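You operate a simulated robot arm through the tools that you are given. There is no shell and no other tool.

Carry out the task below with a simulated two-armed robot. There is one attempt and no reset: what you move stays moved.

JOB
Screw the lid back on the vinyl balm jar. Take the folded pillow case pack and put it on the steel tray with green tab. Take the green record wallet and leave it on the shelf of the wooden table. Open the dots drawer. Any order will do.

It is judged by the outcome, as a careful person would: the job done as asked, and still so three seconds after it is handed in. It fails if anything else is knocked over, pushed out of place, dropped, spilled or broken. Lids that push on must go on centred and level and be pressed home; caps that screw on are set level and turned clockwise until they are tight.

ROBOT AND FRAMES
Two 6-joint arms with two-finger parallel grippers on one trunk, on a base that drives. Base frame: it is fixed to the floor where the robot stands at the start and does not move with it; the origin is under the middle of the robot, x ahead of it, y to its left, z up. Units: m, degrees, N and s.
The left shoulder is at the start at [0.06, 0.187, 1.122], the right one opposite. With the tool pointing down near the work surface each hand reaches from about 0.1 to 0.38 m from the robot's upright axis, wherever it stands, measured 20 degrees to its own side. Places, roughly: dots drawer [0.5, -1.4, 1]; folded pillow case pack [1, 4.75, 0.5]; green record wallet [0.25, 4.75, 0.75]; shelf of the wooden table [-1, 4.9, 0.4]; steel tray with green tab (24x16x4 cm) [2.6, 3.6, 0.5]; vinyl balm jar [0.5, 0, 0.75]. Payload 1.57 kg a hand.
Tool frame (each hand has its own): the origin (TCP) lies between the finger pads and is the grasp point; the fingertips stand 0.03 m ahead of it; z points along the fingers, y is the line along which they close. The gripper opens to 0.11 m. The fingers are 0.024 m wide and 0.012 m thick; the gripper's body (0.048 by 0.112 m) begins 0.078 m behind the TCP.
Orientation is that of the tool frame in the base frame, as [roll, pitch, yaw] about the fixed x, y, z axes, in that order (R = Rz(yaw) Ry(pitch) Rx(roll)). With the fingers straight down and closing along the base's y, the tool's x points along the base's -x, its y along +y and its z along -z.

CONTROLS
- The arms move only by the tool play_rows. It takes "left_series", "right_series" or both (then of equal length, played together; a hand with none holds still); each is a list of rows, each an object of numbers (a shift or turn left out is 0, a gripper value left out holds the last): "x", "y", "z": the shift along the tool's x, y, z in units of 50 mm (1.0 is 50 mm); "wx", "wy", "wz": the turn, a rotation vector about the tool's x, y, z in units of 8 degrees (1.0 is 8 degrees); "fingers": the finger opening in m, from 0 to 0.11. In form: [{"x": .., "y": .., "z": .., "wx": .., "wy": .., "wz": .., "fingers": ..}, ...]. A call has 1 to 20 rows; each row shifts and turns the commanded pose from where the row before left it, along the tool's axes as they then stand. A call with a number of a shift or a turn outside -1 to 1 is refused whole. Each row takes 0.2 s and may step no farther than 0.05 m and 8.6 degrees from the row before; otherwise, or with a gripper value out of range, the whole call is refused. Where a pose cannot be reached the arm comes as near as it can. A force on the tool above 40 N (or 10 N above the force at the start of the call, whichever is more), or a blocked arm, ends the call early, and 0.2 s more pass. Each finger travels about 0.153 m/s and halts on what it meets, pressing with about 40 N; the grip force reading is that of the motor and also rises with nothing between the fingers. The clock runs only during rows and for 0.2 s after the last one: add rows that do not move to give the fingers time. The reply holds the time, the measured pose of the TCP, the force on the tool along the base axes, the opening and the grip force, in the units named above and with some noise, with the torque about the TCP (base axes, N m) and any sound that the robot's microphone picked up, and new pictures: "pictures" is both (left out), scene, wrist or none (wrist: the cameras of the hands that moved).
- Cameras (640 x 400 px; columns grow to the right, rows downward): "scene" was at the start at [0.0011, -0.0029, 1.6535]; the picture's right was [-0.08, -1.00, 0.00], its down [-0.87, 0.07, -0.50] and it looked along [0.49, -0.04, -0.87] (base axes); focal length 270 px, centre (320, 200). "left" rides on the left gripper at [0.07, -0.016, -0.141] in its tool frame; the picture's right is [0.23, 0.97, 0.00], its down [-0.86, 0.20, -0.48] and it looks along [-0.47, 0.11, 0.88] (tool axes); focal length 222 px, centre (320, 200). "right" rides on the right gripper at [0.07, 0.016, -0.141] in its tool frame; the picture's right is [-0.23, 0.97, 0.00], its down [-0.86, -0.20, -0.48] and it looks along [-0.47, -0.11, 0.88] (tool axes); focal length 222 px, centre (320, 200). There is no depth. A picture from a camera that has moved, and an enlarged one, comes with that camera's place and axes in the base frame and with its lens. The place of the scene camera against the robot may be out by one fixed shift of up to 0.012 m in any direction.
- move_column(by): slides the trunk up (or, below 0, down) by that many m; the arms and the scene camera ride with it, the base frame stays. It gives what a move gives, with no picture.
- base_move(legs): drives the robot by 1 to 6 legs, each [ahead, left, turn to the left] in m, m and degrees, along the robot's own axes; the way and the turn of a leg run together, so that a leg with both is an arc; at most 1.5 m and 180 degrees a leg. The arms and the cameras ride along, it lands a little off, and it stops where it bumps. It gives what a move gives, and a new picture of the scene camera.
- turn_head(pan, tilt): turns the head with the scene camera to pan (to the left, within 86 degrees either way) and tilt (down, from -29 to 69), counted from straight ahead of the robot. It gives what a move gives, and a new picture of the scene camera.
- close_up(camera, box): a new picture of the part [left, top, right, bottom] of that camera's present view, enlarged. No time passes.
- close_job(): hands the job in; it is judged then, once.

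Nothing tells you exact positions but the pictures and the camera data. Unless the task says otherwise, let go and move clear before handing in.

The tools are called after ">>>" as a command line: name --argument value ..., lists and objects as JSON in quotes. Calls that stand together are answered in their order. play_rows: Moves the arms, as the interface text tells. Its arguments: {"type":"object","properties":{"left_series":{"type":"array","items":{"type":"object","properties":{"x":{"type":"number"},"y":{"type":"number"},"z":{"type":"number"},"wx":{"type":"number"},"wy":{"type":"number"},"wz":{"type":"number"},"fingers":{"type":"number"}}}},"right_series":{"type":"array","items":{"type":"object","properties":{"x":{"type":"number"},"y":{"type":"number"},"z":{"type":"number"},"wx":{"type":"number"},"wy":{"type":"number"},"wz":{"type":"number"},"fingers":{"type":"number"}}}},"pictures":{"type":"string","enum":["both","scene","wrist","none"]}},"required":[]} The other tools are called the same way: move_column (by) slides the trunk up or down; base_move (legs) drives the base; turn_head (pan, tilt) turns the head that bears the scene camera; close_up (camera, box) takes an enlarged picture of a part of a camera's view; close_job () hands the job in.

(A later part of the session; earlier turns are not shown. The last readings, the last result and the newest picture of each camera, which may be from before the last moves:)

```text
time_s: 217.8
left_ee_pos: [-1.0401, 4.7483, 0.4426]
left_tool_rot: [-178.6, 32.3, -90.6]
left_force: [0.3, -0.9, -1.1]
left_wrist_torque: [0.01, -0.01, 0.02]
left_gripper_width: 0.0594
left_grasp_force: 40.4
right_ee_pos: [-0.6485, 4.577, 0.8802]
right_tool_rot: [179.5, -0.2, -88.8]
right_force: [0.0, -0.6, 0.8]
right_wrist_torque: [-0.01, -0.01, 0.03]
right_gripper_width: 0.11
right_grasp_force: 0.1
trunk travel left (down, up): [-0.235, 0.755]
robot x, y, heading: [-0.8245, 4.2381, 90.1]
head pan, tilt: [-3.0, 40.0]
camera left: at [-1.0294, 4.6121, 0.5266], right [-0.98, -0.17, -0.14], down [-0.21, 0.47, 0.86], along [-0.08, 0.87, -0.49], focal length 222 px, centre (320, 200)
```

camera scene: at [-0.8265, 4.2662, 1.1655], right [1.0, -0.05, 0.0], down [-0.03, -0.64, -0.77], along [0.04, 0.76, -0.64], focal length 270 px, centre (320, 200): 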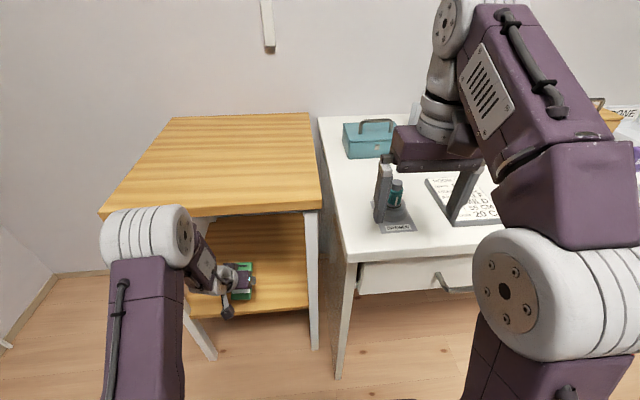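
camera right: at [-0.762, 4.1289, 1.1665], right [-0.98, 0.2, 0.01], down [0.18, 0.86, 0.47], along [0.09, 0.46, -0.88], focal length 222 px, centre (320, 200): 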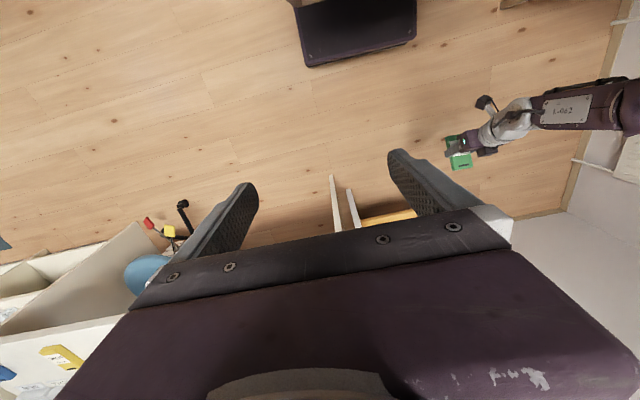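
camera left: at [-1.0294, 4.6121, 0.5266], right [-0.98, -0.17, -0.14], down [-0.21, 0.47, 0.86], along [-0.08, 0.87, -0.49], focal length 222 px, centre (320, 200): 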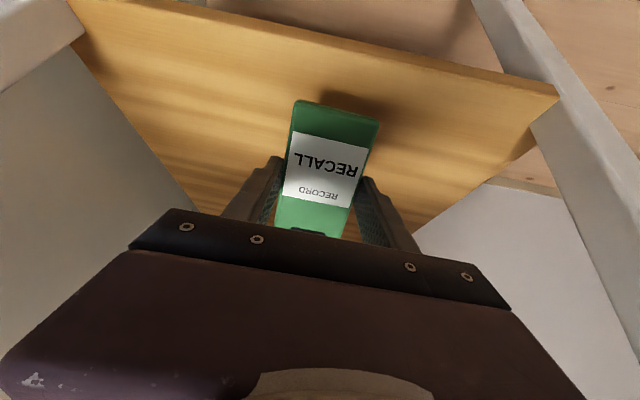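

The right hand is getting near a small bottle on the desk, so I pull it back before going further.

>>> play_rows --right_series '[{"z": -0.3, "x": 0.6}, {"x": 0.8}, {"x": 0.8}]' --pictures "none"

>>> base_move --legs '[[0.07, 0, 0]]'

>>> play_rows --left_series '[{}]' --pictures "wrist"

>>> close_up --camera "scene" --box '[80, 180, 360, 400]'

```text
time_s: 218.6
left_ee_pos: [-1.0385, 4.7476, 0.4425]
left_tool_rot: [-178.5, 32.4, -90.6]
left_force: [0.0, 0.2, -2.1]
left_wrist_torque: [0.0, 0.0, -0.01]
left_gripper_width: 0.0592
left_grasp_force: 39.8
right_ee_pos: [-0.6454, 4.4658, 0.8846]
right_tool_rot: [179.5, 0.1, -88.7]
right_force: [0.1, 0.1, 0.2]
right_wrist_torque: [-0.02, 0.01, 0.03]
right_gripper_width: 0.1103
right_grasp_force: 0.0
right hand out of reach, approached as far as the arm can: row 1
trunk travel left (down, up): [-0.235, 0.755]
robot x, y, heading: [-0.8246, 4.2386, 90.1]
head pan, tilt: [-3.0, 40.0]
```

```text
time_s: 219.7
left_ee_pos: [-1.0384, 4.8088, 0.4408]
left_tool_rot: [-178.4, 31.5, -90.5]
left_force: [-0.3, 0.0, -0.9]
left_wrist_torque: [-0.01, 0.02, -0.01]
left_gripper_width: 0.0591
left_grasp_force: 40.1
right_ee_pos: [-0.6454, 4.5343, 0.8864]
right_tool_rot: [179.4, 0.1, -88.5]
right_force: [0.6, -0.2, 0.2]
right_wrist_torque: [-0.01, -0.03, 0.0]
right_gripper_width: 0.11
right_grasp_force: 0.0
trunk travel left (down, up): [-0.235, 0.755]
robot x, y, heading: [-0.8224, 4.307, 89.9]
head pan, tilt: [-3.0, 40.0]
stopped in leg 1: the robot was blocked; the commanded pose is now the measured one
camera scene: at [-0.8256, 4.3306, 1.1659], right [1.0, -0.05, 0.0], down [-0.03, -0.64, -0.77], along [0.04, 0.77, -0.64], focal length 270 px, centre (320, 200)
```

scene: 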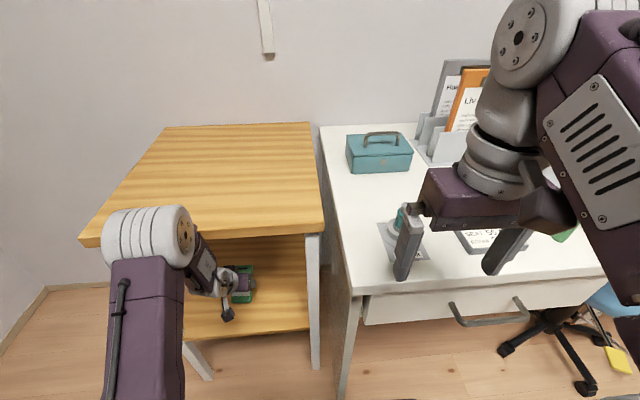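

```text
time_s: 220.1
left_ee_pos: [-1.0394, 4.8095, 0.4388]
left_tool_rot: [-178.3, 31.7, -90.4]
left_force: [0.3, 0.2, -1.0]
left_wrist_torque: [0.0, 0.0, -0.04]
left_gripper_width: 0.0592
left_grasp_force: 40.1
right_ee_pos: [-0.6452, 4.5324, 0.8853]
right_tool_rot: [179.4, 0.2, -88.5]
right_force: [-0.6, -0.2, -0.2]
right_wrist_torque: [0.01, 0.01, -0.02]
right_gripper_width: 0.1099
right_grasp_force: 0.1
trunk travel left (down, up): [-0.235, 0.755]
robot x, y, heading: [-0.8273, 4.3083, 90.2]
head pan, tilt: [-3.0, 40.0]
camera left: at [-1.0289, 4.6741, 0.5255], right [-0.97, -0.17, -0.14], down [-0.21, 0.48, 0.85], along [-0.08, 0.86, -0.5], focal length 222 px, centre (320, 200)
```

left: 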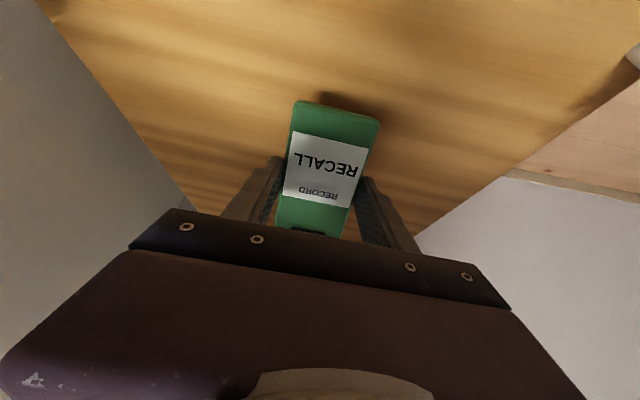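

```text
1.82 times, centred on (220, 290) of scene
camera zoom: at [-0.8257, 4.3302, 1.1657], right [1.0, -0.05, 0.0], down [-0.03, -0.64, -0.77], along [0.04, 0.77, -0.64], focal length 491 px, centre (502, 36)
```

zoom: 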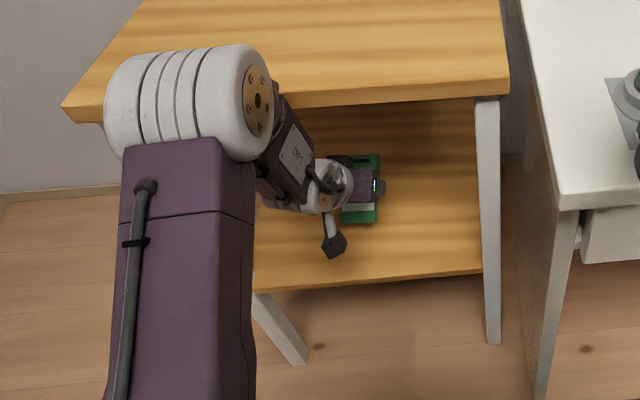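

Something (the elbow against the table's front edge) stopped the base; I back off 2 cm. The wallet is well inside the shelf, so I lower it with the trunk, watching the force.

>>> base_move --legs '[[-0.02, 0, 0]]'

>>> move_column --by -0.025

>>> play_rows --left_series '[{}]' --pictures "both"

```text
time_s: 220.9
left_ee_pos: [-1.0396, 4.7909, 0.4381]
left_tool_rot: [-178.4, 31.6, -90.5]
left_force: [-0.5, -0.7, -0.7]
left_wrist_torque: [-0.01, 0.04, 0.01]
left_gripper_width: 0.0593
left_grasp_force: 39.6
right_ee_pos: [-0.6459, 4.5163, 0.8848]
right_tool_rot: [179.4, 0.1, -88.7]
right_force: [-0.4, 0.5, -0.1]
right_wrist_torque: [0.01, -0.01, -0.03]
right_gripper_width: 0.11
right_grasp_force: 0.1
trunk travel left (down, up): [-0.235, 0.755]
robot x, y, heading: [-0.8225, 4.2858, 90.0]
head pan, tilt: [-3.0, 40.0]
camera scene: at [-0.826, 4.3136, 1.1656], right [1.0, -0.05, 0.0], down [-0.03, -0.64, -0.77], along [0.04, 0.77, -0.64], focal length 270 px, centre (320, 200)
```

scene: 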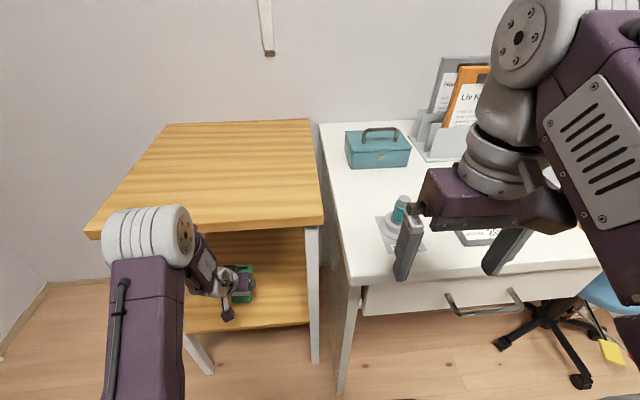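

```text
time_s: 221.6
left_ee_pos: [-1.0394, 4.7903, 0.4126]
left_tool_rot: [-178.4, 31.5, -90.6]
left_force: [-0.2, 0.1, -1.6]
left_wrist_torque: [0.01, 0.01, -0.02]
left_gripper_width: 0.0592
left_grasp_force: 39.7
right_ee_pos: [-0.6456, 4.5161, 0.8612]
right_tool_rot: [179.3, 0.0, -88.8]
right_force: [-0.3, 0.0, 0.2]
right_wrist_torque: [0.02, 0.04, -0.02]
right_gripper_width: 0.1099
right_grasp_force: 0.1
trunk travel left (down, up): [-0.21, 0.78]
robot x, y, heading: [-0.8265, 4.2886, 90.0]
head pan, tilt: [-3.0, 40.0]
```

```text
time_s: 222.0
left_ee_pos: [-1.0391, 4.7914, 0.4122]
left_tool_rot: [-178.4, 31.5, -90.5]
left_force: [0.5, 0.7, -1.6]
left_wrist_torque: [-0.01, 0.0, 0.05]
left_gripper_width: 0.0591
left_grasp_force: 40.5
right_ee_pos: [-0.6459, 4.516, 0.8604]
right_tool_rot: [179.3, 0.1, -88.7]
right_force: [-0.6, -0.6, 0.1]
right_wrist_torque: [-0.01, 0.01, 0.0]
right_gripper_width: 0.1099
right_grasp_force: 0.1
trunk travel left (down, up): [-0.21, 0.78]
robot x, y, heading: [-0.8235, 4.29, 90.3]
head pan, tilt: [-3.0, 40.0]
camera scene: at [-0.8261, 4.3145, 1.1406], right [1.0, -0.05, 0.0], down [-0.03, -0.64, -0.77], along [0.04, 0.76, -0.64], focal length 270 px, centre (320, 200)
camera left: at [-1.0289, 4.6563, 0.499], right [-0.97, -0.17, -0.14], down [-0.21, 0.48, 0.85], along [-0.08, 0.86, -0.51], focal length 222 px, centre (320, 200)
```

scene: 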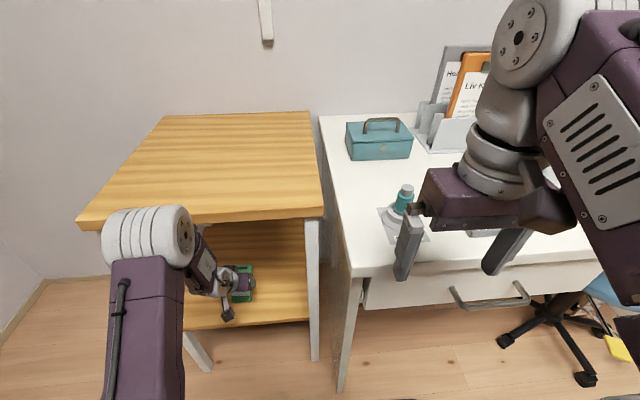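
left: 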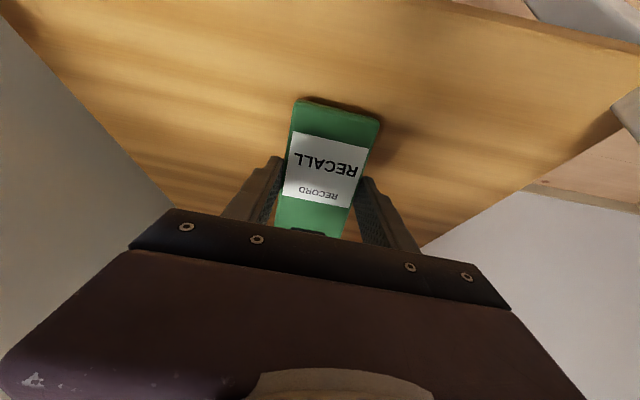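

>>> move_column --by -0.012

>>> move_column --by -0.008

>>> close_up --camera "left" --box '[220, 60, 440, 250]'

```text
time_s: 222.6
left_ee_pos: [-1.0383, 4.7908, 0.4025]
left_tool_rot: [-178.5, 31.9, -90.6]
left_force: [0.2, -0.8, 18.9]
left_wrist_torque: [-0.68, 0.61, 0.03]
left_gripper_width: 0.0592
left_grasp_force: 40.0
right_ee_pos: [-0.6453, 4.5132, 0.8487]
right_tool_rot: [179.3, 0.1, -88.7]
right_force: [-0.4, -0.1, -1.0]
right_wrist_torque: [0.0, -0.01, 0.01]
right_gripper_width: 0.1101
right_grasp_force: 0.0
trunk travel left (down, up): [-0.198, 0.792]
robot x, y, heading: [-0.8251, 4.2886, 90.3]
head pan, tilt: [-3.0, 40.0]
```

```text
time_s: 223.2
left_ee_pos: [-1.0376, 4.7925, 0.3955]
left_tool_rot: [-178.5, 31.9, -90.6]
left_force: [3.1, 9.3, 23.9]
left_wrist_torque: [-0.44, 0.64, -0.2]
left_gripper_width: 0.0591
left_grasp_force: 40.2
right_ee_pos: [-0.6449, 4.5155, 0.8409]
right_tool_rot: [179.3, 0.0, -88.7]
right_force: [-0.4, -0.1, 0.0]
right_wrist_torque: [0.05, 0.01, -0.02]
right_gripper_width: 0.1098
right_grasp_force: 0.0
trunk travel left (down, up): [-0.19, 0.8]
robot x, y, heading: [-0.8272, 4.2838, 90.0]
head pan, tilt: [-3.0, 40.0]
```

```text
2.11 times, centred on (330, 155) of left
camera zoom: at [-1.0282, 4.657, 0.4806], right [-0.98, -0.17, -0.14], down [-0.21, 0.48, 0.85], along [-0.08, 0.86, -0.5], focal length 468 px, centre (299, 295)
```

zoom: 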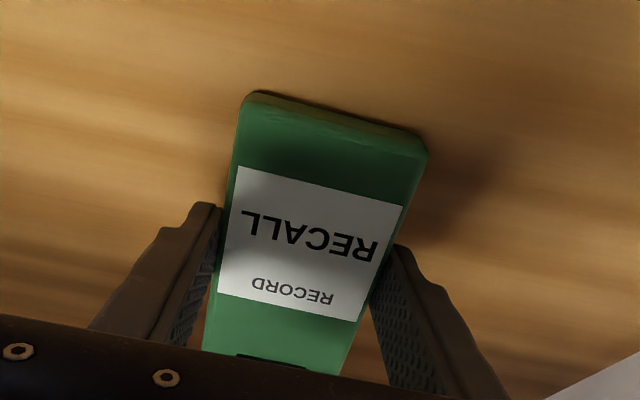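

The wallet's near edge rests on the shelf. I release it to lie flat.

>>> play_rows --left_series '[{"fingers": 0.075}, {"fingers": 0.1}, {}, {}]' --pictures "wrist"

>>> close_up --camera "scene" --box '[80, 180, 360, 400]'

```text
time_s: 224.2
left_ee_pos: [-1.0386, 4.7907, 0.3934]
left_tool_rot: [-178.5, 31.4, -90.6]
left_force: [0.2, -0.7, 0.0]
left_wrist_torque: [0.0, -0.03, 0.03]
left_gripper_width: 0.1
left_grasp_force: 0.1
right_ee_pos: [-0.6466, 4.5157, 0.8395]
right_tool_rot: [179.3, -0.1, -88.6]
right_force: [0.1, 0.3, -0.6]
right_wrist_torque: [-0.03, 0.01, -0.01]
right_gripper_width: 0.1101
right_grasp_force: 0.0
trunk travel left (down, up): [-0.19, 0.8]
robot x, y, heading: [-0.8252, 4.2865, 89.9]
head pan, tilt: [-3.0, 40.0]
camera left: at [-1.0289, 4.6561, 0.479], right [-0.97, -0.17, -0.14], down [-0.21, 0.48, 0.85], along [-0.08, 0.86, -0.51], focal length 222 px, centre (320, 200)
```

left: 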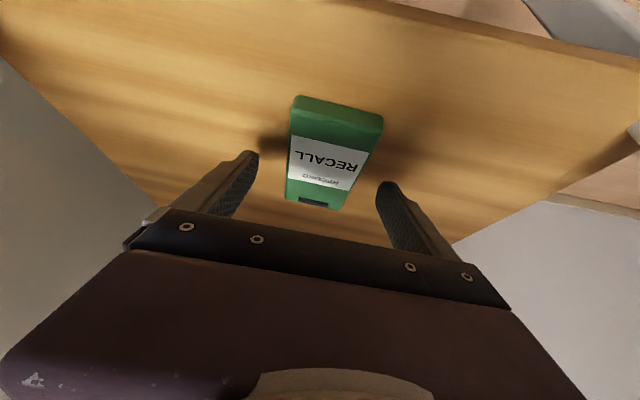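

```text
1.82 times, centred on (220, 290) of scene
camera zoom: at [-0.8261, 4.3143, 1.1205], right [1.0, -0.05, 0.0], down [-0.03, -0.64, -0.77], along [0.04, 0.77, -0.64], focal length 491 px, centre (502, 36)
```

zoom: 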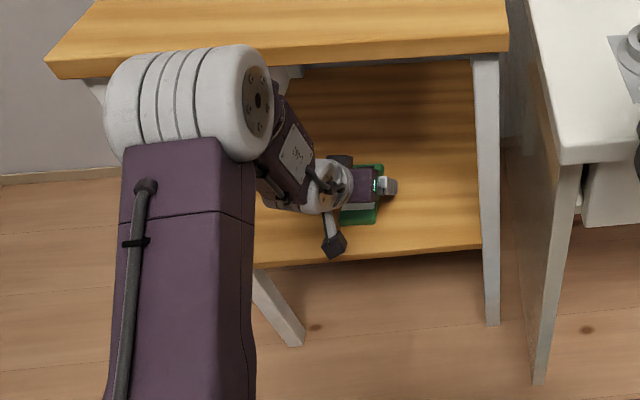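

The wallet lies flat on the shelf. I rise slightly, then back straight out.

>>> move_column --by 0.05

>>> base_move --legs '[[-0.45, 0, 0]]'

>>> close_up --camera "scene" --box '[120, 60, 400, 260]'

```text
time_s: 225.1
left_ee_pos: [-1.0378, 4.7908, 0.4418]
left_tool_rot: [-178.5, 31.5, -90.5]
left_force: [0.3, -0.4, -1.3]
left_wrist_torque: [0.03, 0.0, -0.01]
left_gripper_width: 0.0999
left_grasp_force: 0.0
right_ee_pos: [-0.6448, 4.5158, 0.8898]
right_tool_rot: [179.5, 0.0, -88.7]
right_force: [-0.2, 0.1, 0.2]
right_wrist_torque: [-0.03, -0.01, 0.0]
right_gripper_width: 0.11
right_grasp_force: 0.0
trunk travel left (down, up): [-0.24, 0.75]
robot x, y, heading: [-0.8258, 4.2898, 90.2]
head pan, tilt: [-3.0, 40.0]
```

```text
time_s: 227.8
left_ee_pos: [-1.0376, 4.3429, 0.4422]
left_tool_rot: [-178.4, 31.5, -90.7]
left_force: [-0.1, 0.1, 0.3]
left_wrist_torque: [-0.03, 0.0, -0.03]
left_gripper_width: 0.0999
left_grasp_force: 0.1
right_ee_pos: [-0.646, 4.0684, 0.89]
right_tool_rot: [179.5, 0.0, -88.8]
right_force: [-0.4, -0.1, -0.2]
right_wrist_torque: [0.02, 0.05, 0.02]
right_gripper_width: 0.1098
right_grasp_force: 0.1
trunk travel left (down, up): [-0.24, 0.75]
robot x, y, heading: [-0.8243, 3.837, 90.2]
head pan, tilt: [-3.0, 40.0]
camera scene: at [-0.8257, 3.8667, 1.1706], right [1.0, -0.05, 0.0], down [-0.03, -0.64, -0.77], along [0.04, 0.77, -0.64], focal length 270 px, centre (320, 200)
```

scene: 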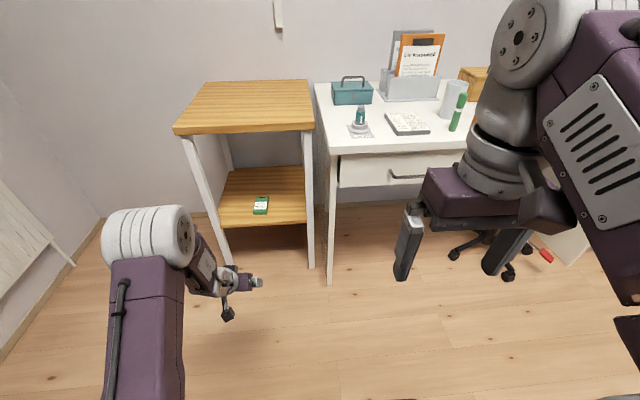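

```text
2.00 times, centred on (260, 160) of scene
camera zoom: at [-0.8257, 3.8667, 1.1706], right [1.0, -0.05, 0.0], down [-0.03, -0.64, -0.77], along [0.04, 0.77, -0.64], focal length 540 px, centre (440, 280)
```

zoom: 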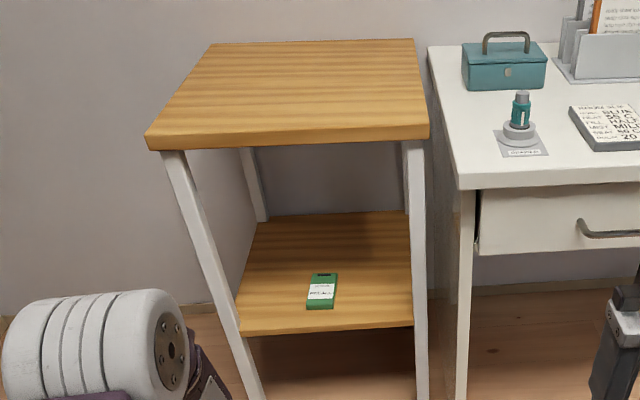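

Wallet done. I fold the left arm back, raise the trunk, and drive to the shelf unit to look for the pillow case pack.

>>> play_rows --left_series '[{"x": -0.3, "z": -0.7}, {"x": -0.3, "z": -0.7}, {"x": -0.3, "z": -0.7}, {"x": -0.3, "z": -0.7}, {"wy": 1}, {"wy": 1}, {"wy": 1}, {"wy": 0.9}, {"z": -0.8, "x": 0.5}, {"z": -0.8, "x": 0.5}, {"z": -0.8}, {"z": -0.8}]' --pictures "none"

>>> move_column --by 0.2

>>> base_move --legs '[[0, -1.4, 0]]'

>>> turn_head --pan -20 --tilt 35

```text
time_s: 230.4
left_ee_pos: [-1.046, 4.2714, 0.7536]
left_tool_rot: [-178.5, 0.2, -91.4]
left_force: [0.1, -0.1, 0.4]
left_wrist_torque: [0.0, -0.01, -0.03]
left_gripper_width: 0.1
left_grasp_force: 0.0
right_ee_pos: [-0.6443, 4.0691, 0.892]
right_tool_rot: [179.5, 0.0, -88.7]
right_force: [-0.1, 0.0, 0.7]
right_wrist_torque: [0.0, -0.02, 0.0]
right_gripper_width: 0.1097
right_grasp_force: 0.0
trunk travel left (down, up): [-0.24, 0.75]
robot x, y, heading: [-0.8243, 3.8378, 90.1]
head pan, tilt: [-3.0, 40.0]
```

```text
time_s: 232.6
left_ee_pos: [-1.0469, 4.2723, 0.9528]
left_tool_rot: [-178.6, 0.3, -91.4]
left_force: [0.4, -0.9, 0.6]
left_wrist_torque: [-0.02, -0.01, 0.01]
left_gripper_width: 0.1003
left_grasp_force: 0.1
right_ee_pos: [-0.6447, 4.0688, 1.0905]
right_tool_rot: [179.4, 0.0, -88.7]
right_force: [-0.7, 0.7, 0.0]
right_wrist_torque: [0.01, 0.0, 0.0]
right_gripper_width: 0.1098
right_grasp_force: 0.1
trunk travel left (down, up): [-0.44, 0.55]
robot x, y, heading: [-0.8233, 3.8383, 90.0]
head pan, tilt: [-3.0, 40.0]
```

```text
time_s: 239.6
left_ee_pos: [0.3483, 4.2769, 0.9534]
left_tool_rot: [-178.6, 0.3, -90.9]
left_force: [-0.3, 0.3, -0.3]
left_wrist_torque: [-0.01, 0.01, -0.06]
left_gripper_width: 0.0999
left_grasp_force: 0.1
right_ee_pos: [0.7512, 4.0779, 1.0911]
right_tool_rot: [179.5, 0.0, -88.1]
right_force: [0.4, 0.2, 0.1]
right_wrist_torque: [0.01, 0.01, 0.0]
right_gripper_width: 0.1102
right_grasp_force: 0.1
trunk travel left (down, up): [-0.44, 0.55]
robot x, y, heading: [0.5747, 3.8451, 90.6]
head pan, tilt: [-3.0, 40.0]
camera scene: at [0.5735, 3.8751, 1.3705], right [1.0, -0.04, 0.0], down [-0.03, -0.64, -0.77], along [0.03, 0.77, -0.64], focal length 270 px, centre (320, 200)
```

scene: 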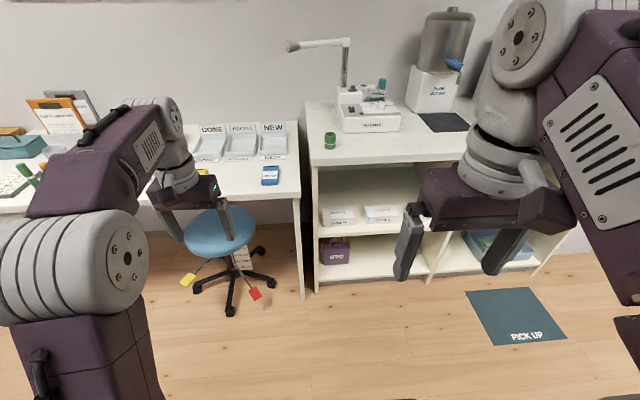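

```text
time_s: 240.4
left_ee_pos: [0.3477, 4.2786, 0.9528]
left_tool_rot: [-178.8, 0.3, -90.9]
left_force: [-0.1, -0.5, 0.4]
left_wrist_torque: [-0.02, -0.01, -0.02]
left_gripper_width: 0.1
left_grasp_force: 0.1
right_ee_pos: [0.7509, 4.0795, 1.0897]
right_tool_rot: [179.3, -0.1, -88.0]
right_force: [0.2, 0.1, -0.4]
right_wrist_torque: [-0.02, -0.01, -0.04]
right_gripper_width: 0.1099
right_grasp_force: 0.1
trunk travel left (down, up): [-0.44, 0.55]
robot x, y, heading: [0.5728, 3.8475, 90.8]
head pan, tilt: [-20.0, 35.0]
camera scene: at [0.5988, 3.8733, 1.3781], right [0.94, -0.33, 0.0], down [-0.19, -0.54, -0.82], along [0.27, 0.77, -0.57], focal length 270 px, centre (320, 200)
```

scene: 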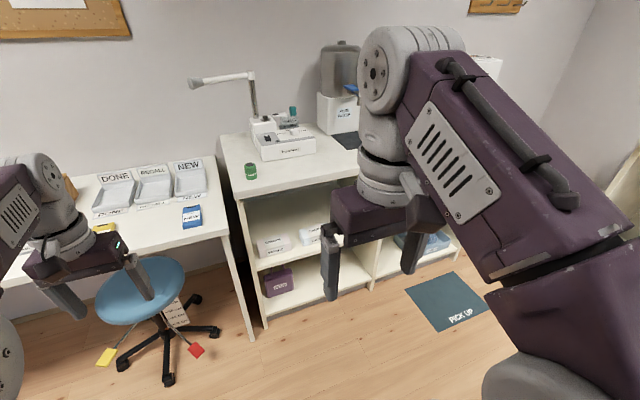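

>>> close_up --camera "scene" --box '[220, 180, 440, 320]'

>>> play_rows --right_series '[{"z": -0.8}, {"z": -0.8}, {"z": -0.8}, {"y": -0.8}, {"y": -0.8}]' --pictures "none"

>>> turn_head --pan -10 --tilt 40

```text
2.86 times, centred on (330, 250) of scene
camera zoom: at [0.5988, 3.8733, 1.3781], right [0.94, -0.33, 0.0], down [-0.19, -0.54, -0.82], along [0.27, 0.77, -0.57], focal length 772 px, centre (291, 57)
```

zoom: 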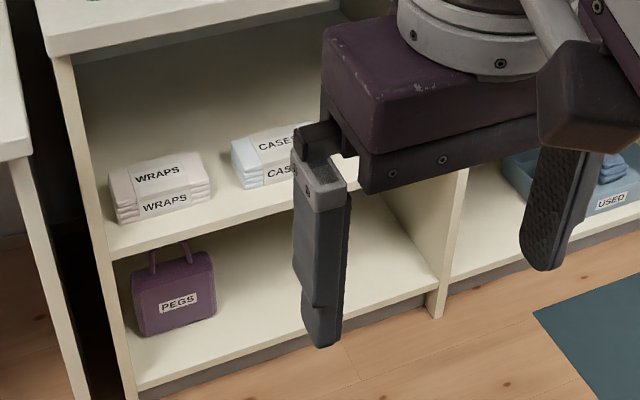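

```text
time_s: 241.6
left_ee_pos: [0.3476, 4.2771, 0.9522]
left_tool_rot: [-178.7, 0.4, -90.7]
left_force: [0.1, 0.3, 0.2]
left_wrist_torque: [0.0, -0.01, -0.02]
left_gripper_width: 0.1002
left_grasp_force: 0.1
right_ee_pos: [0.8311, 4.0808, 1.0885]
right_tool_rot: [179.3, 0.1, -88.1]
right_force: [0.0, 0.3, -0.5]
right_wrist_torque: [-0.02, 0.0, 0.01]
right_gripper_width: 0.1099
right_grasp_force: 0.2
right hand out of reach, approached as far as the arm can: row 1, 2, 3
trunk travel left (down, up): [-0.44, 0.55]
robot x, y, heading: [0.5721, 3.8442, 90.5]
head pan, tilt: [-20.0, 35.0]
```

```text
time_s: 242.3
left_ee_pos: [0.348, 4.2768, 0.9535]
left_tool_rot: [-178.5, 0.3, -90.8]
left_force: [0.3, -0.7, -0.4]
left_wrist_torque: [-0.02, -0.02, -0.01]
left_gripper_width: 0.1002
left_grasp_force: 0.1
right_ee_pos: [0.8307, 4.0796, 1.0897]
right_tool_rot: [179.4, 0.0, -88.1]
right_force: [-0.3, 0.9, 0.3]
right_wrist_torque: [0.0, 0.02, -0.01]
right_gripper_width: 0.1101
right_grasp_force: 0.1
trunk travel left (down, up): [-0.44, 0.55]
robot x, y, heading: [0.5741, 3.8461, 90.7]
head pan, tilt: [-10.0, 40.0]
camera scene: at [0.5837, 3.874, 1.3706], right [0.99, -0.16, 0.0], down [-0.1, -0.63, -0.77], along [0.12, 0.76, -0.64], focal length 270 px, centre (320, 200)
```

scene: 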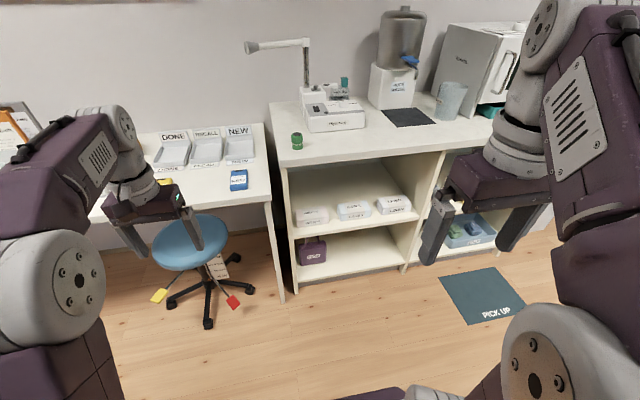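

>>> close_up --camera "scene" --box '[270, 140, 450, 290]'

```text
2.67 times, centred on (360, 215) of scene
camera zoom: at [0.5837, 3.874, 1.3706], right [0.99, -0.16, 0.0], down [-0.1, -0.63, -0.77], along [0.12, 0.76, -0.64], focal length 720 px, centre (213, 160)
```

zoom: 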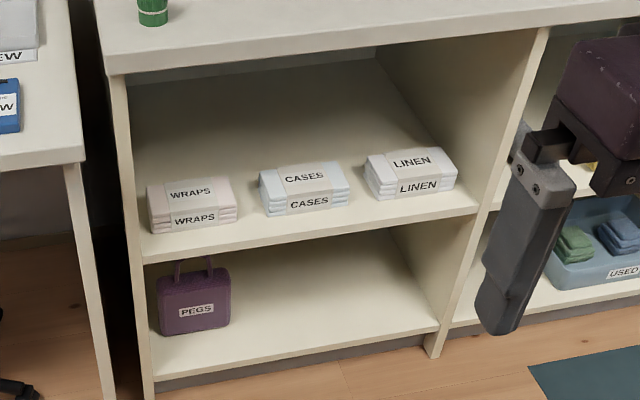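

The CASES pack (middle of the shelf, about 16.5 × 9 × 4.5 cm) is the pillow case pack. Before deciding how to grip it, I look across at where the steel tray stands.

>>> turn_head --pan -84 --tilt 22

>>> close_up --camera "scene" --box '[230, 100, 560, 280]'

```text
time_s: 243.8
left_ee_pos: [0.3485, 4.2779, 0.9523]
left_tool_rot: [-178.6, 0.3, -90.8]
left_force: [-0.3, 1.0, 0.1]
left_wrist_torque: [0.02, 0.03, 0.01]
left_gripper_width: 0.1
left_grasp_force: 0.1
right_ee_pos: [0.8308, 4.0798, 1.0898]
right_tool_rot: [179.4, 0.0, -88.1]
right_force: [0.3, 0.1, 0.1]
right_wrist_torque: [0.02, -0.01, 0.03]
right_gripper_width: 0.1099
right_grasp_force: 0.2
trunk travel left (down, up): [-0.44, 0.55]
robot x, y, heading: [0.5781, 3.8471, 90.8]
head pan, tilt: [-84.0, 22.0]
camera scene: at [0.662, 3.801, 1.3987], right [0.12, -0.99, 0.0], down [-0.37, -0.04, -0.93], along [0.92, 0.11, -0.37], focal length 270 px, centre (320, 200)
```

scene: 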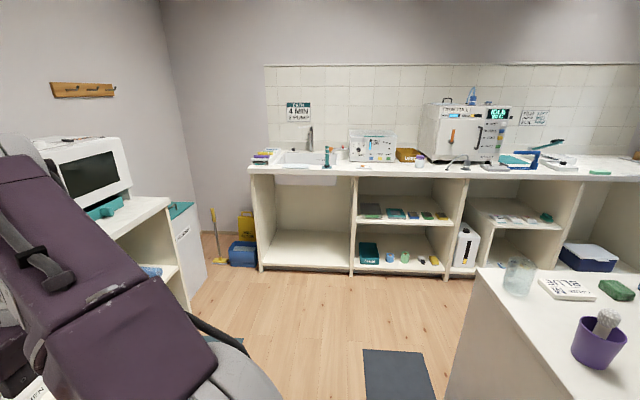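

```text
1.94 times, centred on (395, 190) of scene
camera zoom: at [0.662, 3.801, 1.3987], right [0.12, -0.99, 0.0], down [-0.37, -0.04, -0.93], along [0.92, 0.11, -0.37], focal length 524 px, centre (174, 219)
```

zoom: 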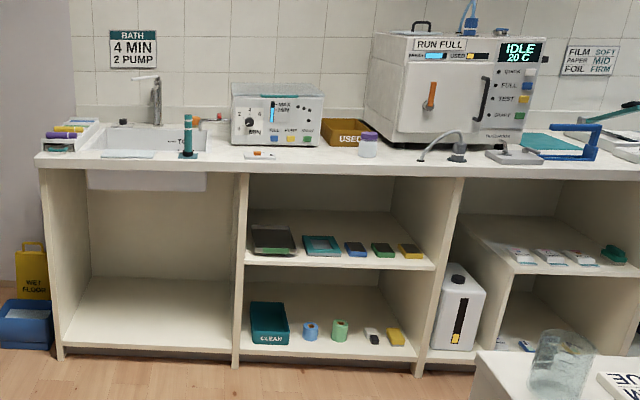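

>>> close_up --camera "scene" --box '[350, 190, 460, 240]'

```text
5.82 times, centred on (405, 215) of scene
camera zoom: at [0.662, 3.801, 1.3987], right [0.12, -0.99, 0.0], down [-0.37, -0.04, -0.93], along [0.92, 0.11, -0.37], focal length 1572 px, centre (-174, 113)
```

zoom: 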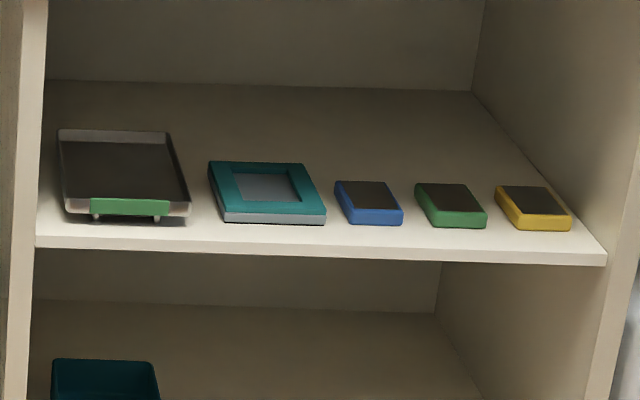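

The tray sits on the mid shelf of the far unit (front edge facing me, 16 cm wide, 24 cm deep). For the pack I'll first hook it forward a little with closed fingers, then grip it front-to-back. I move in front of the bay.

>>> base_move --legs '[[0.22, 0, -0.7], [0, -0.52, 0]]'

>>> turn_head --pan 12 --tilt 45

```text
time_s: 248.1
left_ee_pos: [0.869, 4.4992, 0.9522]
left_tool_rot: [-178.7, 0.4, -91.7]
left_force: [-0.5, 0.0, -0.8]
left_wrist_torque: [-0.02, 0.04, 0.02]
left_gripper_width: 0.0999
left_grasp_force: 0.0
right_ee_pos: [1.3505, 4.2945, 1.0892]
right_tool_rot: [179.4, -0.1, -89.0]
right_force: [-0.3, -0.4, -0.1]
right_wrist_torque: [0.01, 0.01, 0.0]
right_gripper_width: 0.11
right_grasp_force: 0.1
trunk travel left (down, up): [-0.44, 0.55]
robot x, y, heading: [1.0916, 4.0665, 89.9]
head pan, tilt: [-84.0, 22.0]
camera scene: at [1.1764, 4.0181, 1.3987], right [0.1, -0.99, 0.0], down [-0.37, -0.04, -0.93], along [0.92, 0.09, -0.38], focal length 270 px, centre (320, 200)
```

scene: 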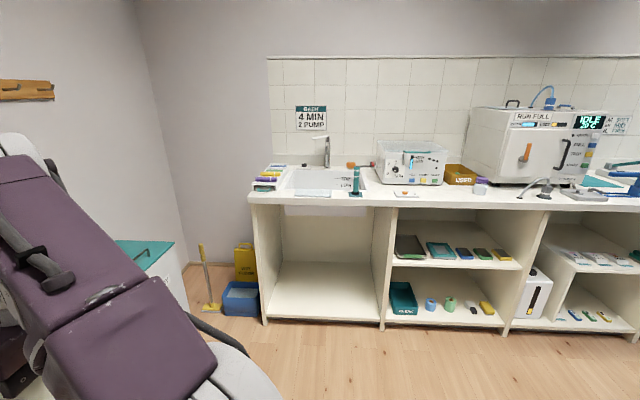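

```text
time_s: 249.8
left_ee_pos: [0.8684, 4.4991, 0.9529]
left_tool_rot: [-178.6, 0.3, -91.8]
left_force: [0.0, -0.3, 0.2]
left_wrist_torque: [0.03, -0.02, -0.01]
left_gripper_width: 0.1002
left_grasp_force: 0.0
right_ee_pos: [1.3513, 4.2956, 1.0891]
right_tool_rot: [179.4, -0.1, -89.0]
right_force: [-0.7, 0.0, -0.3]
right_wrist_torque: [0.0, 0.02, 0.01]
right_gripper_width: 0.1101
right_grasp_force: 0.1
trunk travel left (down, up): [-0.44, 0.55]
robot x, y, heading: [1.0884, 4.0686, 89.8]
head pan, tilt: [12.0, 45.0]
camera scene: at [1.067, 4.0885, 1.3633], right [0.98, 0.2, 0.0], down [0.14, -0.69, -0.71], along [-0.14, 0.69, -0.71], focal length 270 px, centre (320, 200)
```

scene: 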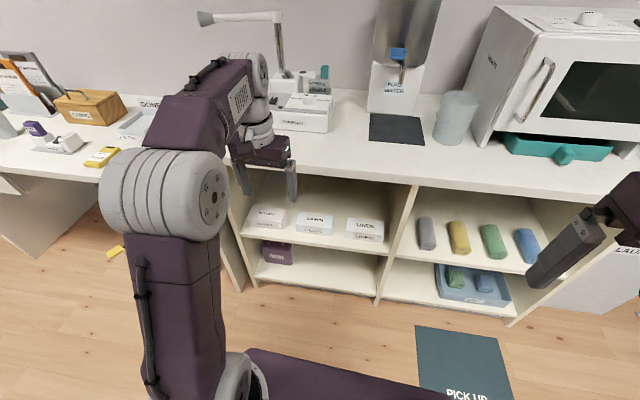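

>>> close_up --camera "scene" --box '[230, 170, 420, 310]'

```text
2.86 times, centred on (325, 240) of scene
camera zoom: at [1.067, 4.0885, 1.3633], right [0.98, 0.2, 0.0], down [0.14, -0.69, -0.71], along [-0.14, 0.69, -0.71], focal length 772 px, centre (306, 86)
```

zoom: 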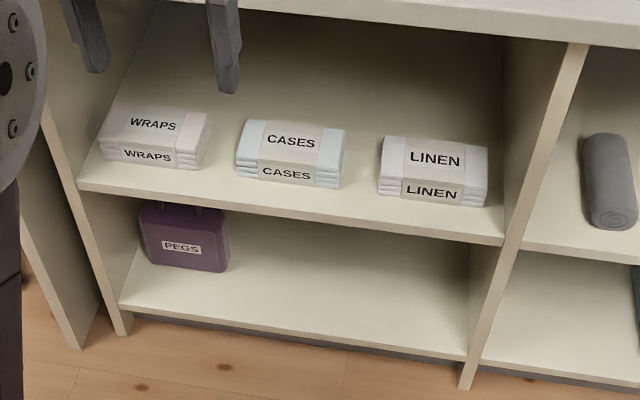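

I lower the trunk so the whole arm works below the counter, and tilt the left hand forward to view the pack with its camera.

>>> move_column --by -0.33

>>> play_rows --left_series '[{"wy": -1}, {"wy": -1}, {"wy": -1}, {"wy": -1}]'

```text
time_s: 253.0
left_ee_pos: [0.8691, 4.5001, 0.6234]
left_tool_rot: [-178.7, 0.3, -91.8]
left_force: [-0.5, 0.5, 0.4]
left_wrist_torque: [0.01, -0.04, 0.0]
left_gripper_width: 0.1
left_grasp_force: 0.0
right_ee_pos: [1.3497, 4.2956, 0.7597]
right_tool_rot: [179.4, -0.1, -89.1]
right_force: [0.5, 0.1, 0.8]
right_wrist_torque: [-0.02, 0.01, -0.03]
right_gripper_width: 0.1098
right_grasp_force: 0.0
trunk travel left (down, up): [-0.11, 0.88]
robot x, y, heading: [1.0938, 4.0656, 89.6]
head pan, tilt: [12.0, 45.0]
```

```text
time_s: 254.0
left_ee_pos: [0.8683, 4.4996, 0.623]
left_tool_rot: [-178.3, 32.3, -90.8]
left_force: [0.4, 0.5, 0.0]
left_wrist_torque: [-0.01, 0.02, -0.01]
left_gripper_width: 0.0999
left_grasp_force: 0.1
right_ee_pos: [1.3495, 4.2941, 0.7596]
right_tool_rot: [179.4, 0.1, -89.0]
right_force: [-0.1, -0.6, -0.4]
right_wrist_torque: [0.01, -0.01, 0.02]
right_gripper_width: 0.1099
right_grasp_force: 0.1
trunk travel left (down, up): [-0.11, 0.88]
robot x, y, heading: [1.0874, 4.0656, 89.5]
head pan, tilt: [12.0, 45.0]
camera scene: at [1.067, 4.0884, 1.0333], right [0.98, 0.2, 0.0], down [0.14, -0.69, -0.71], along [-0.14, 0.69, -0.71], focal length 270 px, centre (320, 200)
camera left: at [0.8785, 4.3633, 0.7075], right [-0.98, -0.16, -0.14], down [-0.21, 0.47, 0.86], along [-0.07, 0.87, -0.49], focal length 222 px, centre (320, 200)
```

scene: 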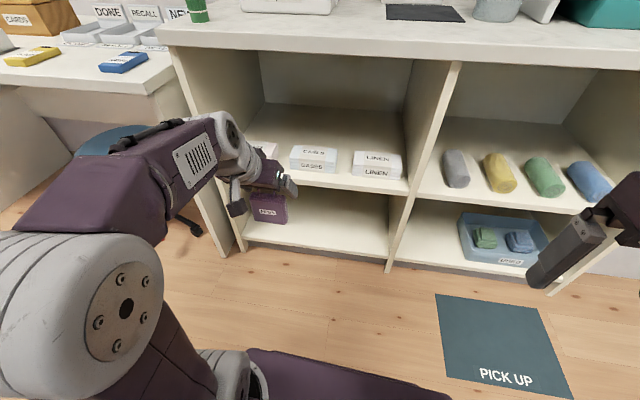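
left: 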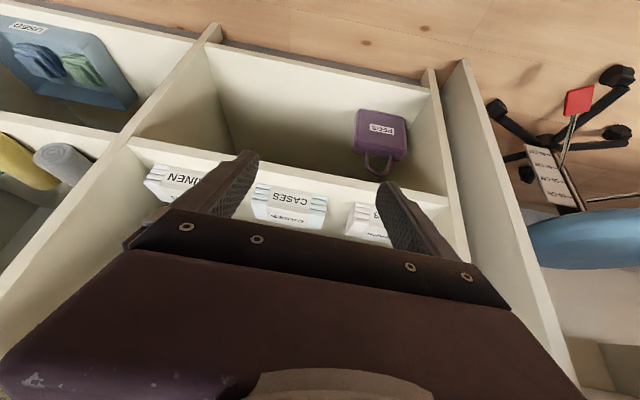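

>>> close_up --camera "left" --box '[130, 130, 410, 260]'

>>> close_up --camera "scene" --box '[230, 40, 430, 200]'

```text
2.29 times, centred on (270, 195) of left
camera zoom: at [0.8785, 4.3633, 0.7075], right [-0.98, -0.16, -0.14], down [-0.21, 0.47, 0.86], along [-0.07, 0.87, -0.49], focal length 508 px, centre (434, 211)
```

zoom: 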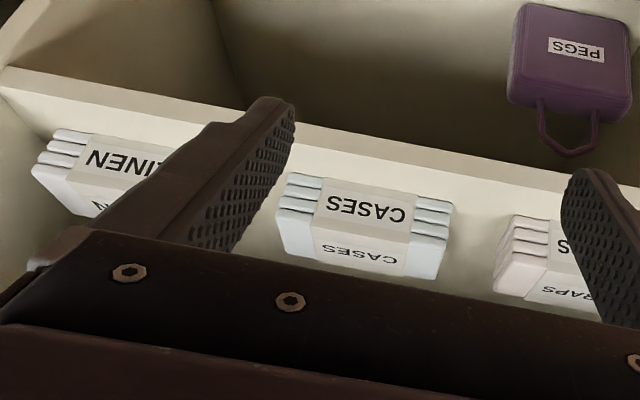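

```text
2.50 times, centred on (330, 120) of scene
camera zoom: at [1.067, 4.0884, 1.0333], right [0.98, 0.2, 0.0], down [0.14, -0.69, -0.71], along [-0.14, 0.69, -0.71], focal length 675 px, centre (295, 400)
```

zoom: 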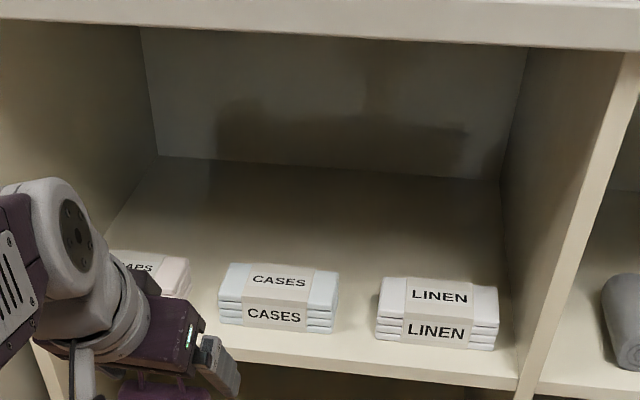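

>>> play_rows --left_series '[{"wy": -1, "fingers": 0.03}, {"x": -0.612, "y": -0.152, "z": 0.514}, {"x": -0.612, "y": -0.152, "z": 0.514}, {"x": -0.612, "y": -0.152, "z": 0.514}, {"x": -0.612, "y": -0.152, "z": 0.514, "fingers": 0.0}, {}]'

>>> close_up --camera "left" --box '[180, 100, 460, 260]'

>>> close_up --camera "scene" --box '[200, 20, 430, 200]'

```text
time_s: 255.4
left_ee_pos: [0.9058, 4.6582, 0.6245]
left_tool_rot: [-178.2, 40.3, -90.6]
left_force: [0.1, 0.5, 0.0]
left_wrist_torque: [0.02, 0.01, -0.03]
left_gripper_width: 0.0
left_grasp_force: 21.5
right_ee_pos: [1.3496, 4.2949, 0.7597]
right_tool_rot: [179.4, 0.1, -89.0]
right_force: [0.3, 0.8, 0.3]
right_wrist_torque: [-0.01, 0.01, -0.02]
right_gripper_width: 0.1101
right_grasp_force: 0.0
trunk travel left (down, up): [-0.11, 0.88]
robot x, y, heading: [1.0872, 4.0655, 89.8]
head pan, tilt: [12.0, 45.0]
camera scene: at [1.067, 4.0886, 1.0333], right [0.98, 0.2, 0.0], down [0.14, -0.69, -0.71], along [-0.14, 0.69, -0.71], focal length 270 px, centre (320, 200)
camera left: at [0.9144, 4.513, 0.6893], right [-0.97, -0.14, -0.17], down [-0.21, 0.35, 0.91], along [-0.07, 0.93, -0.37], focal length 222 px, centre (320, 200)
```

scene: 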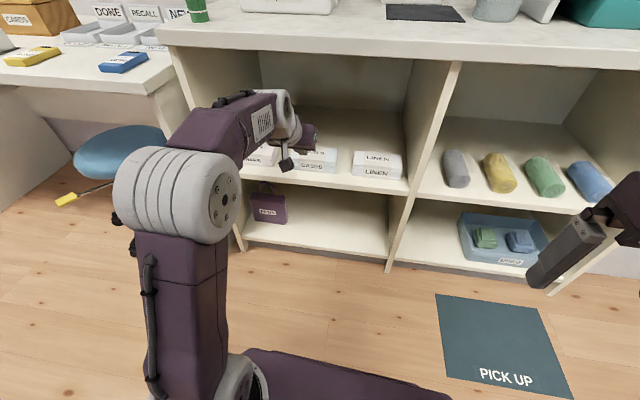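
left: 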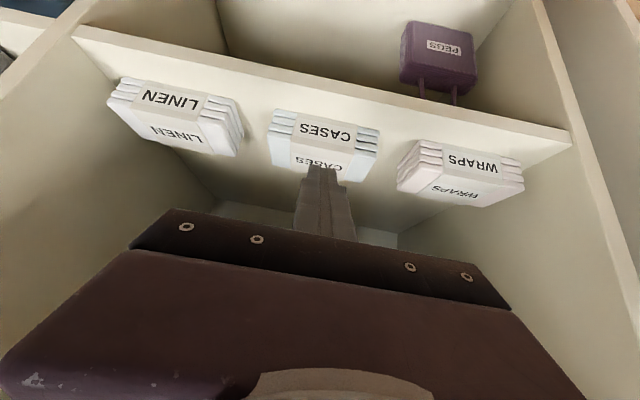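

```text
2.29 times, centred on (320, 180) of left
camera zoom: at [0.9144, 4.513, 0.6893], right [-0.97, -0.14, -0.17], down [-0.21, 0.35, 0.91], along [-0.07, 0.93, -0.37], focal length 508 px, centre (320, 246)
```

zoom: 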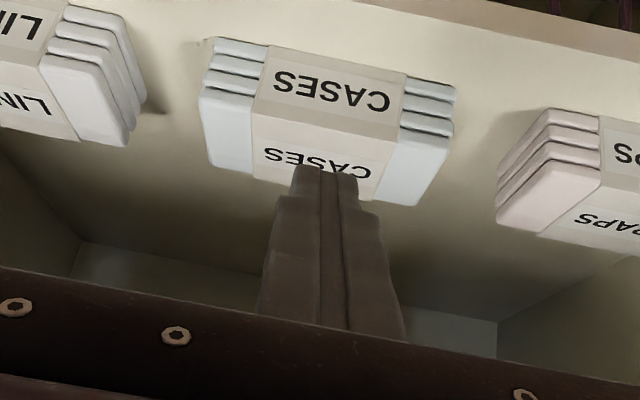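

```text
2.22 times, centred on (315, 110) of scene
camera zoom: at [1.067, 4.0886, 1.0333], right [0.98, 0.2, 0.0], down [0.14, -0.69, -0.71], along [-0.14, 0.69, -0.71], focal length 600 px, centre (331, 400)
```

zoom: 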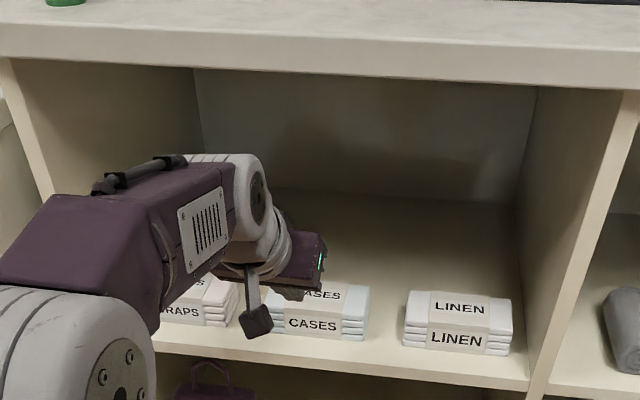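

The wrist views give the pack: front edge at y ≈ 4.75, back at ≈ 4.836, shelf z ≈ 0.48, top ≈ 0.515. I lower a bit, then drive in so the closed fingertips pass just over the pack.

>>> play_rows --left_series '[{"x": 0.32, "z": 0.38}, {"x": 0.32, "z": 0.38}, {}]' --pictures "none"

>>> base_move --legs '[[0.19, 0, 0]]'

>>> play_rows --left_series '[{}]' --pictures "wrist"

>>> close_up --camera "scene" --box '[200, 20, 430, 200]'

```text
time_s: 256.2
left_ee_pos: [0.9059, 4.6578, 0.5753]
left_tool_rot: [-178.2, 40.3, -90.6]
left_force: [0.5, -0.5, 0.2]
left_wrist_torque: [0.03, -0.03, -0.01]
left_gripper_width: 0.0001
left_grasp_force: 21.4
right_ee_pos: [1.3488, 4.2948, 0.7602]
right_tool_rot: [179.4, 0.0, -88.9]
right_force: [0.4, -0.5, 0.4]
right_wrist_torque: [0.0, -0.01, -0.02]
right_gripper_width: 0.11
right_grasp_force: 0.0
trunk travel left (down, up): [-0.11, 0.88]
robot x, y, heading: [1.0905, 4.0653, 89.6]
head pan, tilt: [12.0, 45.0]
```

```text
time_s: 257.8
left_ee_pos: [0.9068, 4.8461, 0.5752]
left_tool_rot: [-178.2, 40.3, -90.5]
left_force: [0.7, -0.1, 0.3]
left_wrist_torque: [-0.03, 0.03, -0.02]
left_gripper_width: 0.0
left_grasp_force: 21.0
right_ee_pos: [1.3515, 4.4844, 0.7592]
right_tool_rot: [179.4, 0.0, -89.0]
right_force: [0.5, -0.7, 0.9]
right_wrist_torque: [0.0, -0.02, 0.02]
right_gripper_width: 0.11
right_grasp_force: 0.1
trunk travel left (down, up): [-0.11, 0.88]
robot x, y, heading: [1.0869, 4.2574, 89.6]
head pan, tilt: [12.0, 45.0]
camera scene: at [1.0678, 4.2773, 1.0333], right [0.98, 0.2, 0.0], down [0.14, -0.69, -0.71], along [-0.14, 0.69, -0.71], focal length 270 px, centre (320, 200)
```

scene: 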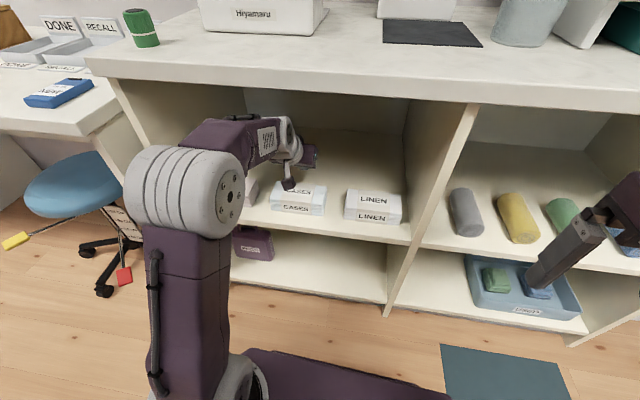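

```text
time_s: 258.2
left_ee_pos: [0.9058, 4.8463, 0.5742]
left_tool_rot: [-178.1, 40.4, -90.6]
left_force: [0.1, -1.0, 0.0]
left_wrist_torque: [0.01, 0.03, -0.04]
left_gripper_width: 0.0
left_grasp_force: 20.9
right_ee_pos: [1.3506, 4.4842, 0.7599]
right_tool_rot: [179.5, 0.0, -89.0]
right_force: [-1.1, -0.9, -0.9]
right_wrist_torque: [0.01, -0.01, -0.01]
right_gripper_width: 0.1099
right_grasp_force: 0.0
trunk travel left (down, up): [-0.11, 0.88]
robot x, y, heading: [1.0912, 4.2574, 89.7]
head pan, tilt: [12.0, 45.0]
camera left: at [0.9154, 4.701, 0.6398], right [-0.97, -0.14, -0.17], down [-0.21, 0.35, 0.91], along [-0.07, 0.93, -0.37], focal length 222 px, centre (320, 200)
```

left: 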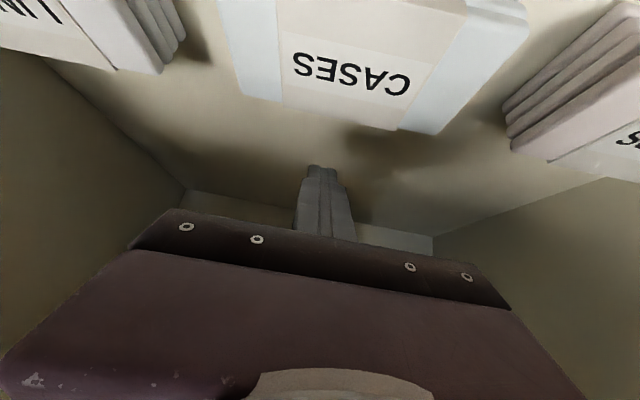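

```text
2.22 times, centred on (315, 110) of scene
camera zoom: at [1.0678, 4.2771, 1.0333], right [0.98, 0.2, 0.0], down [0.14, -0.69, -0.71], along [-0.14, 0.69, -0.71], focal length 600 px, centre (331, 400)
```

zoom: 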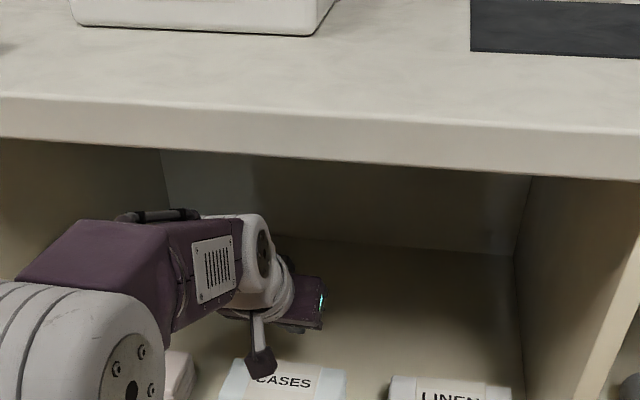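

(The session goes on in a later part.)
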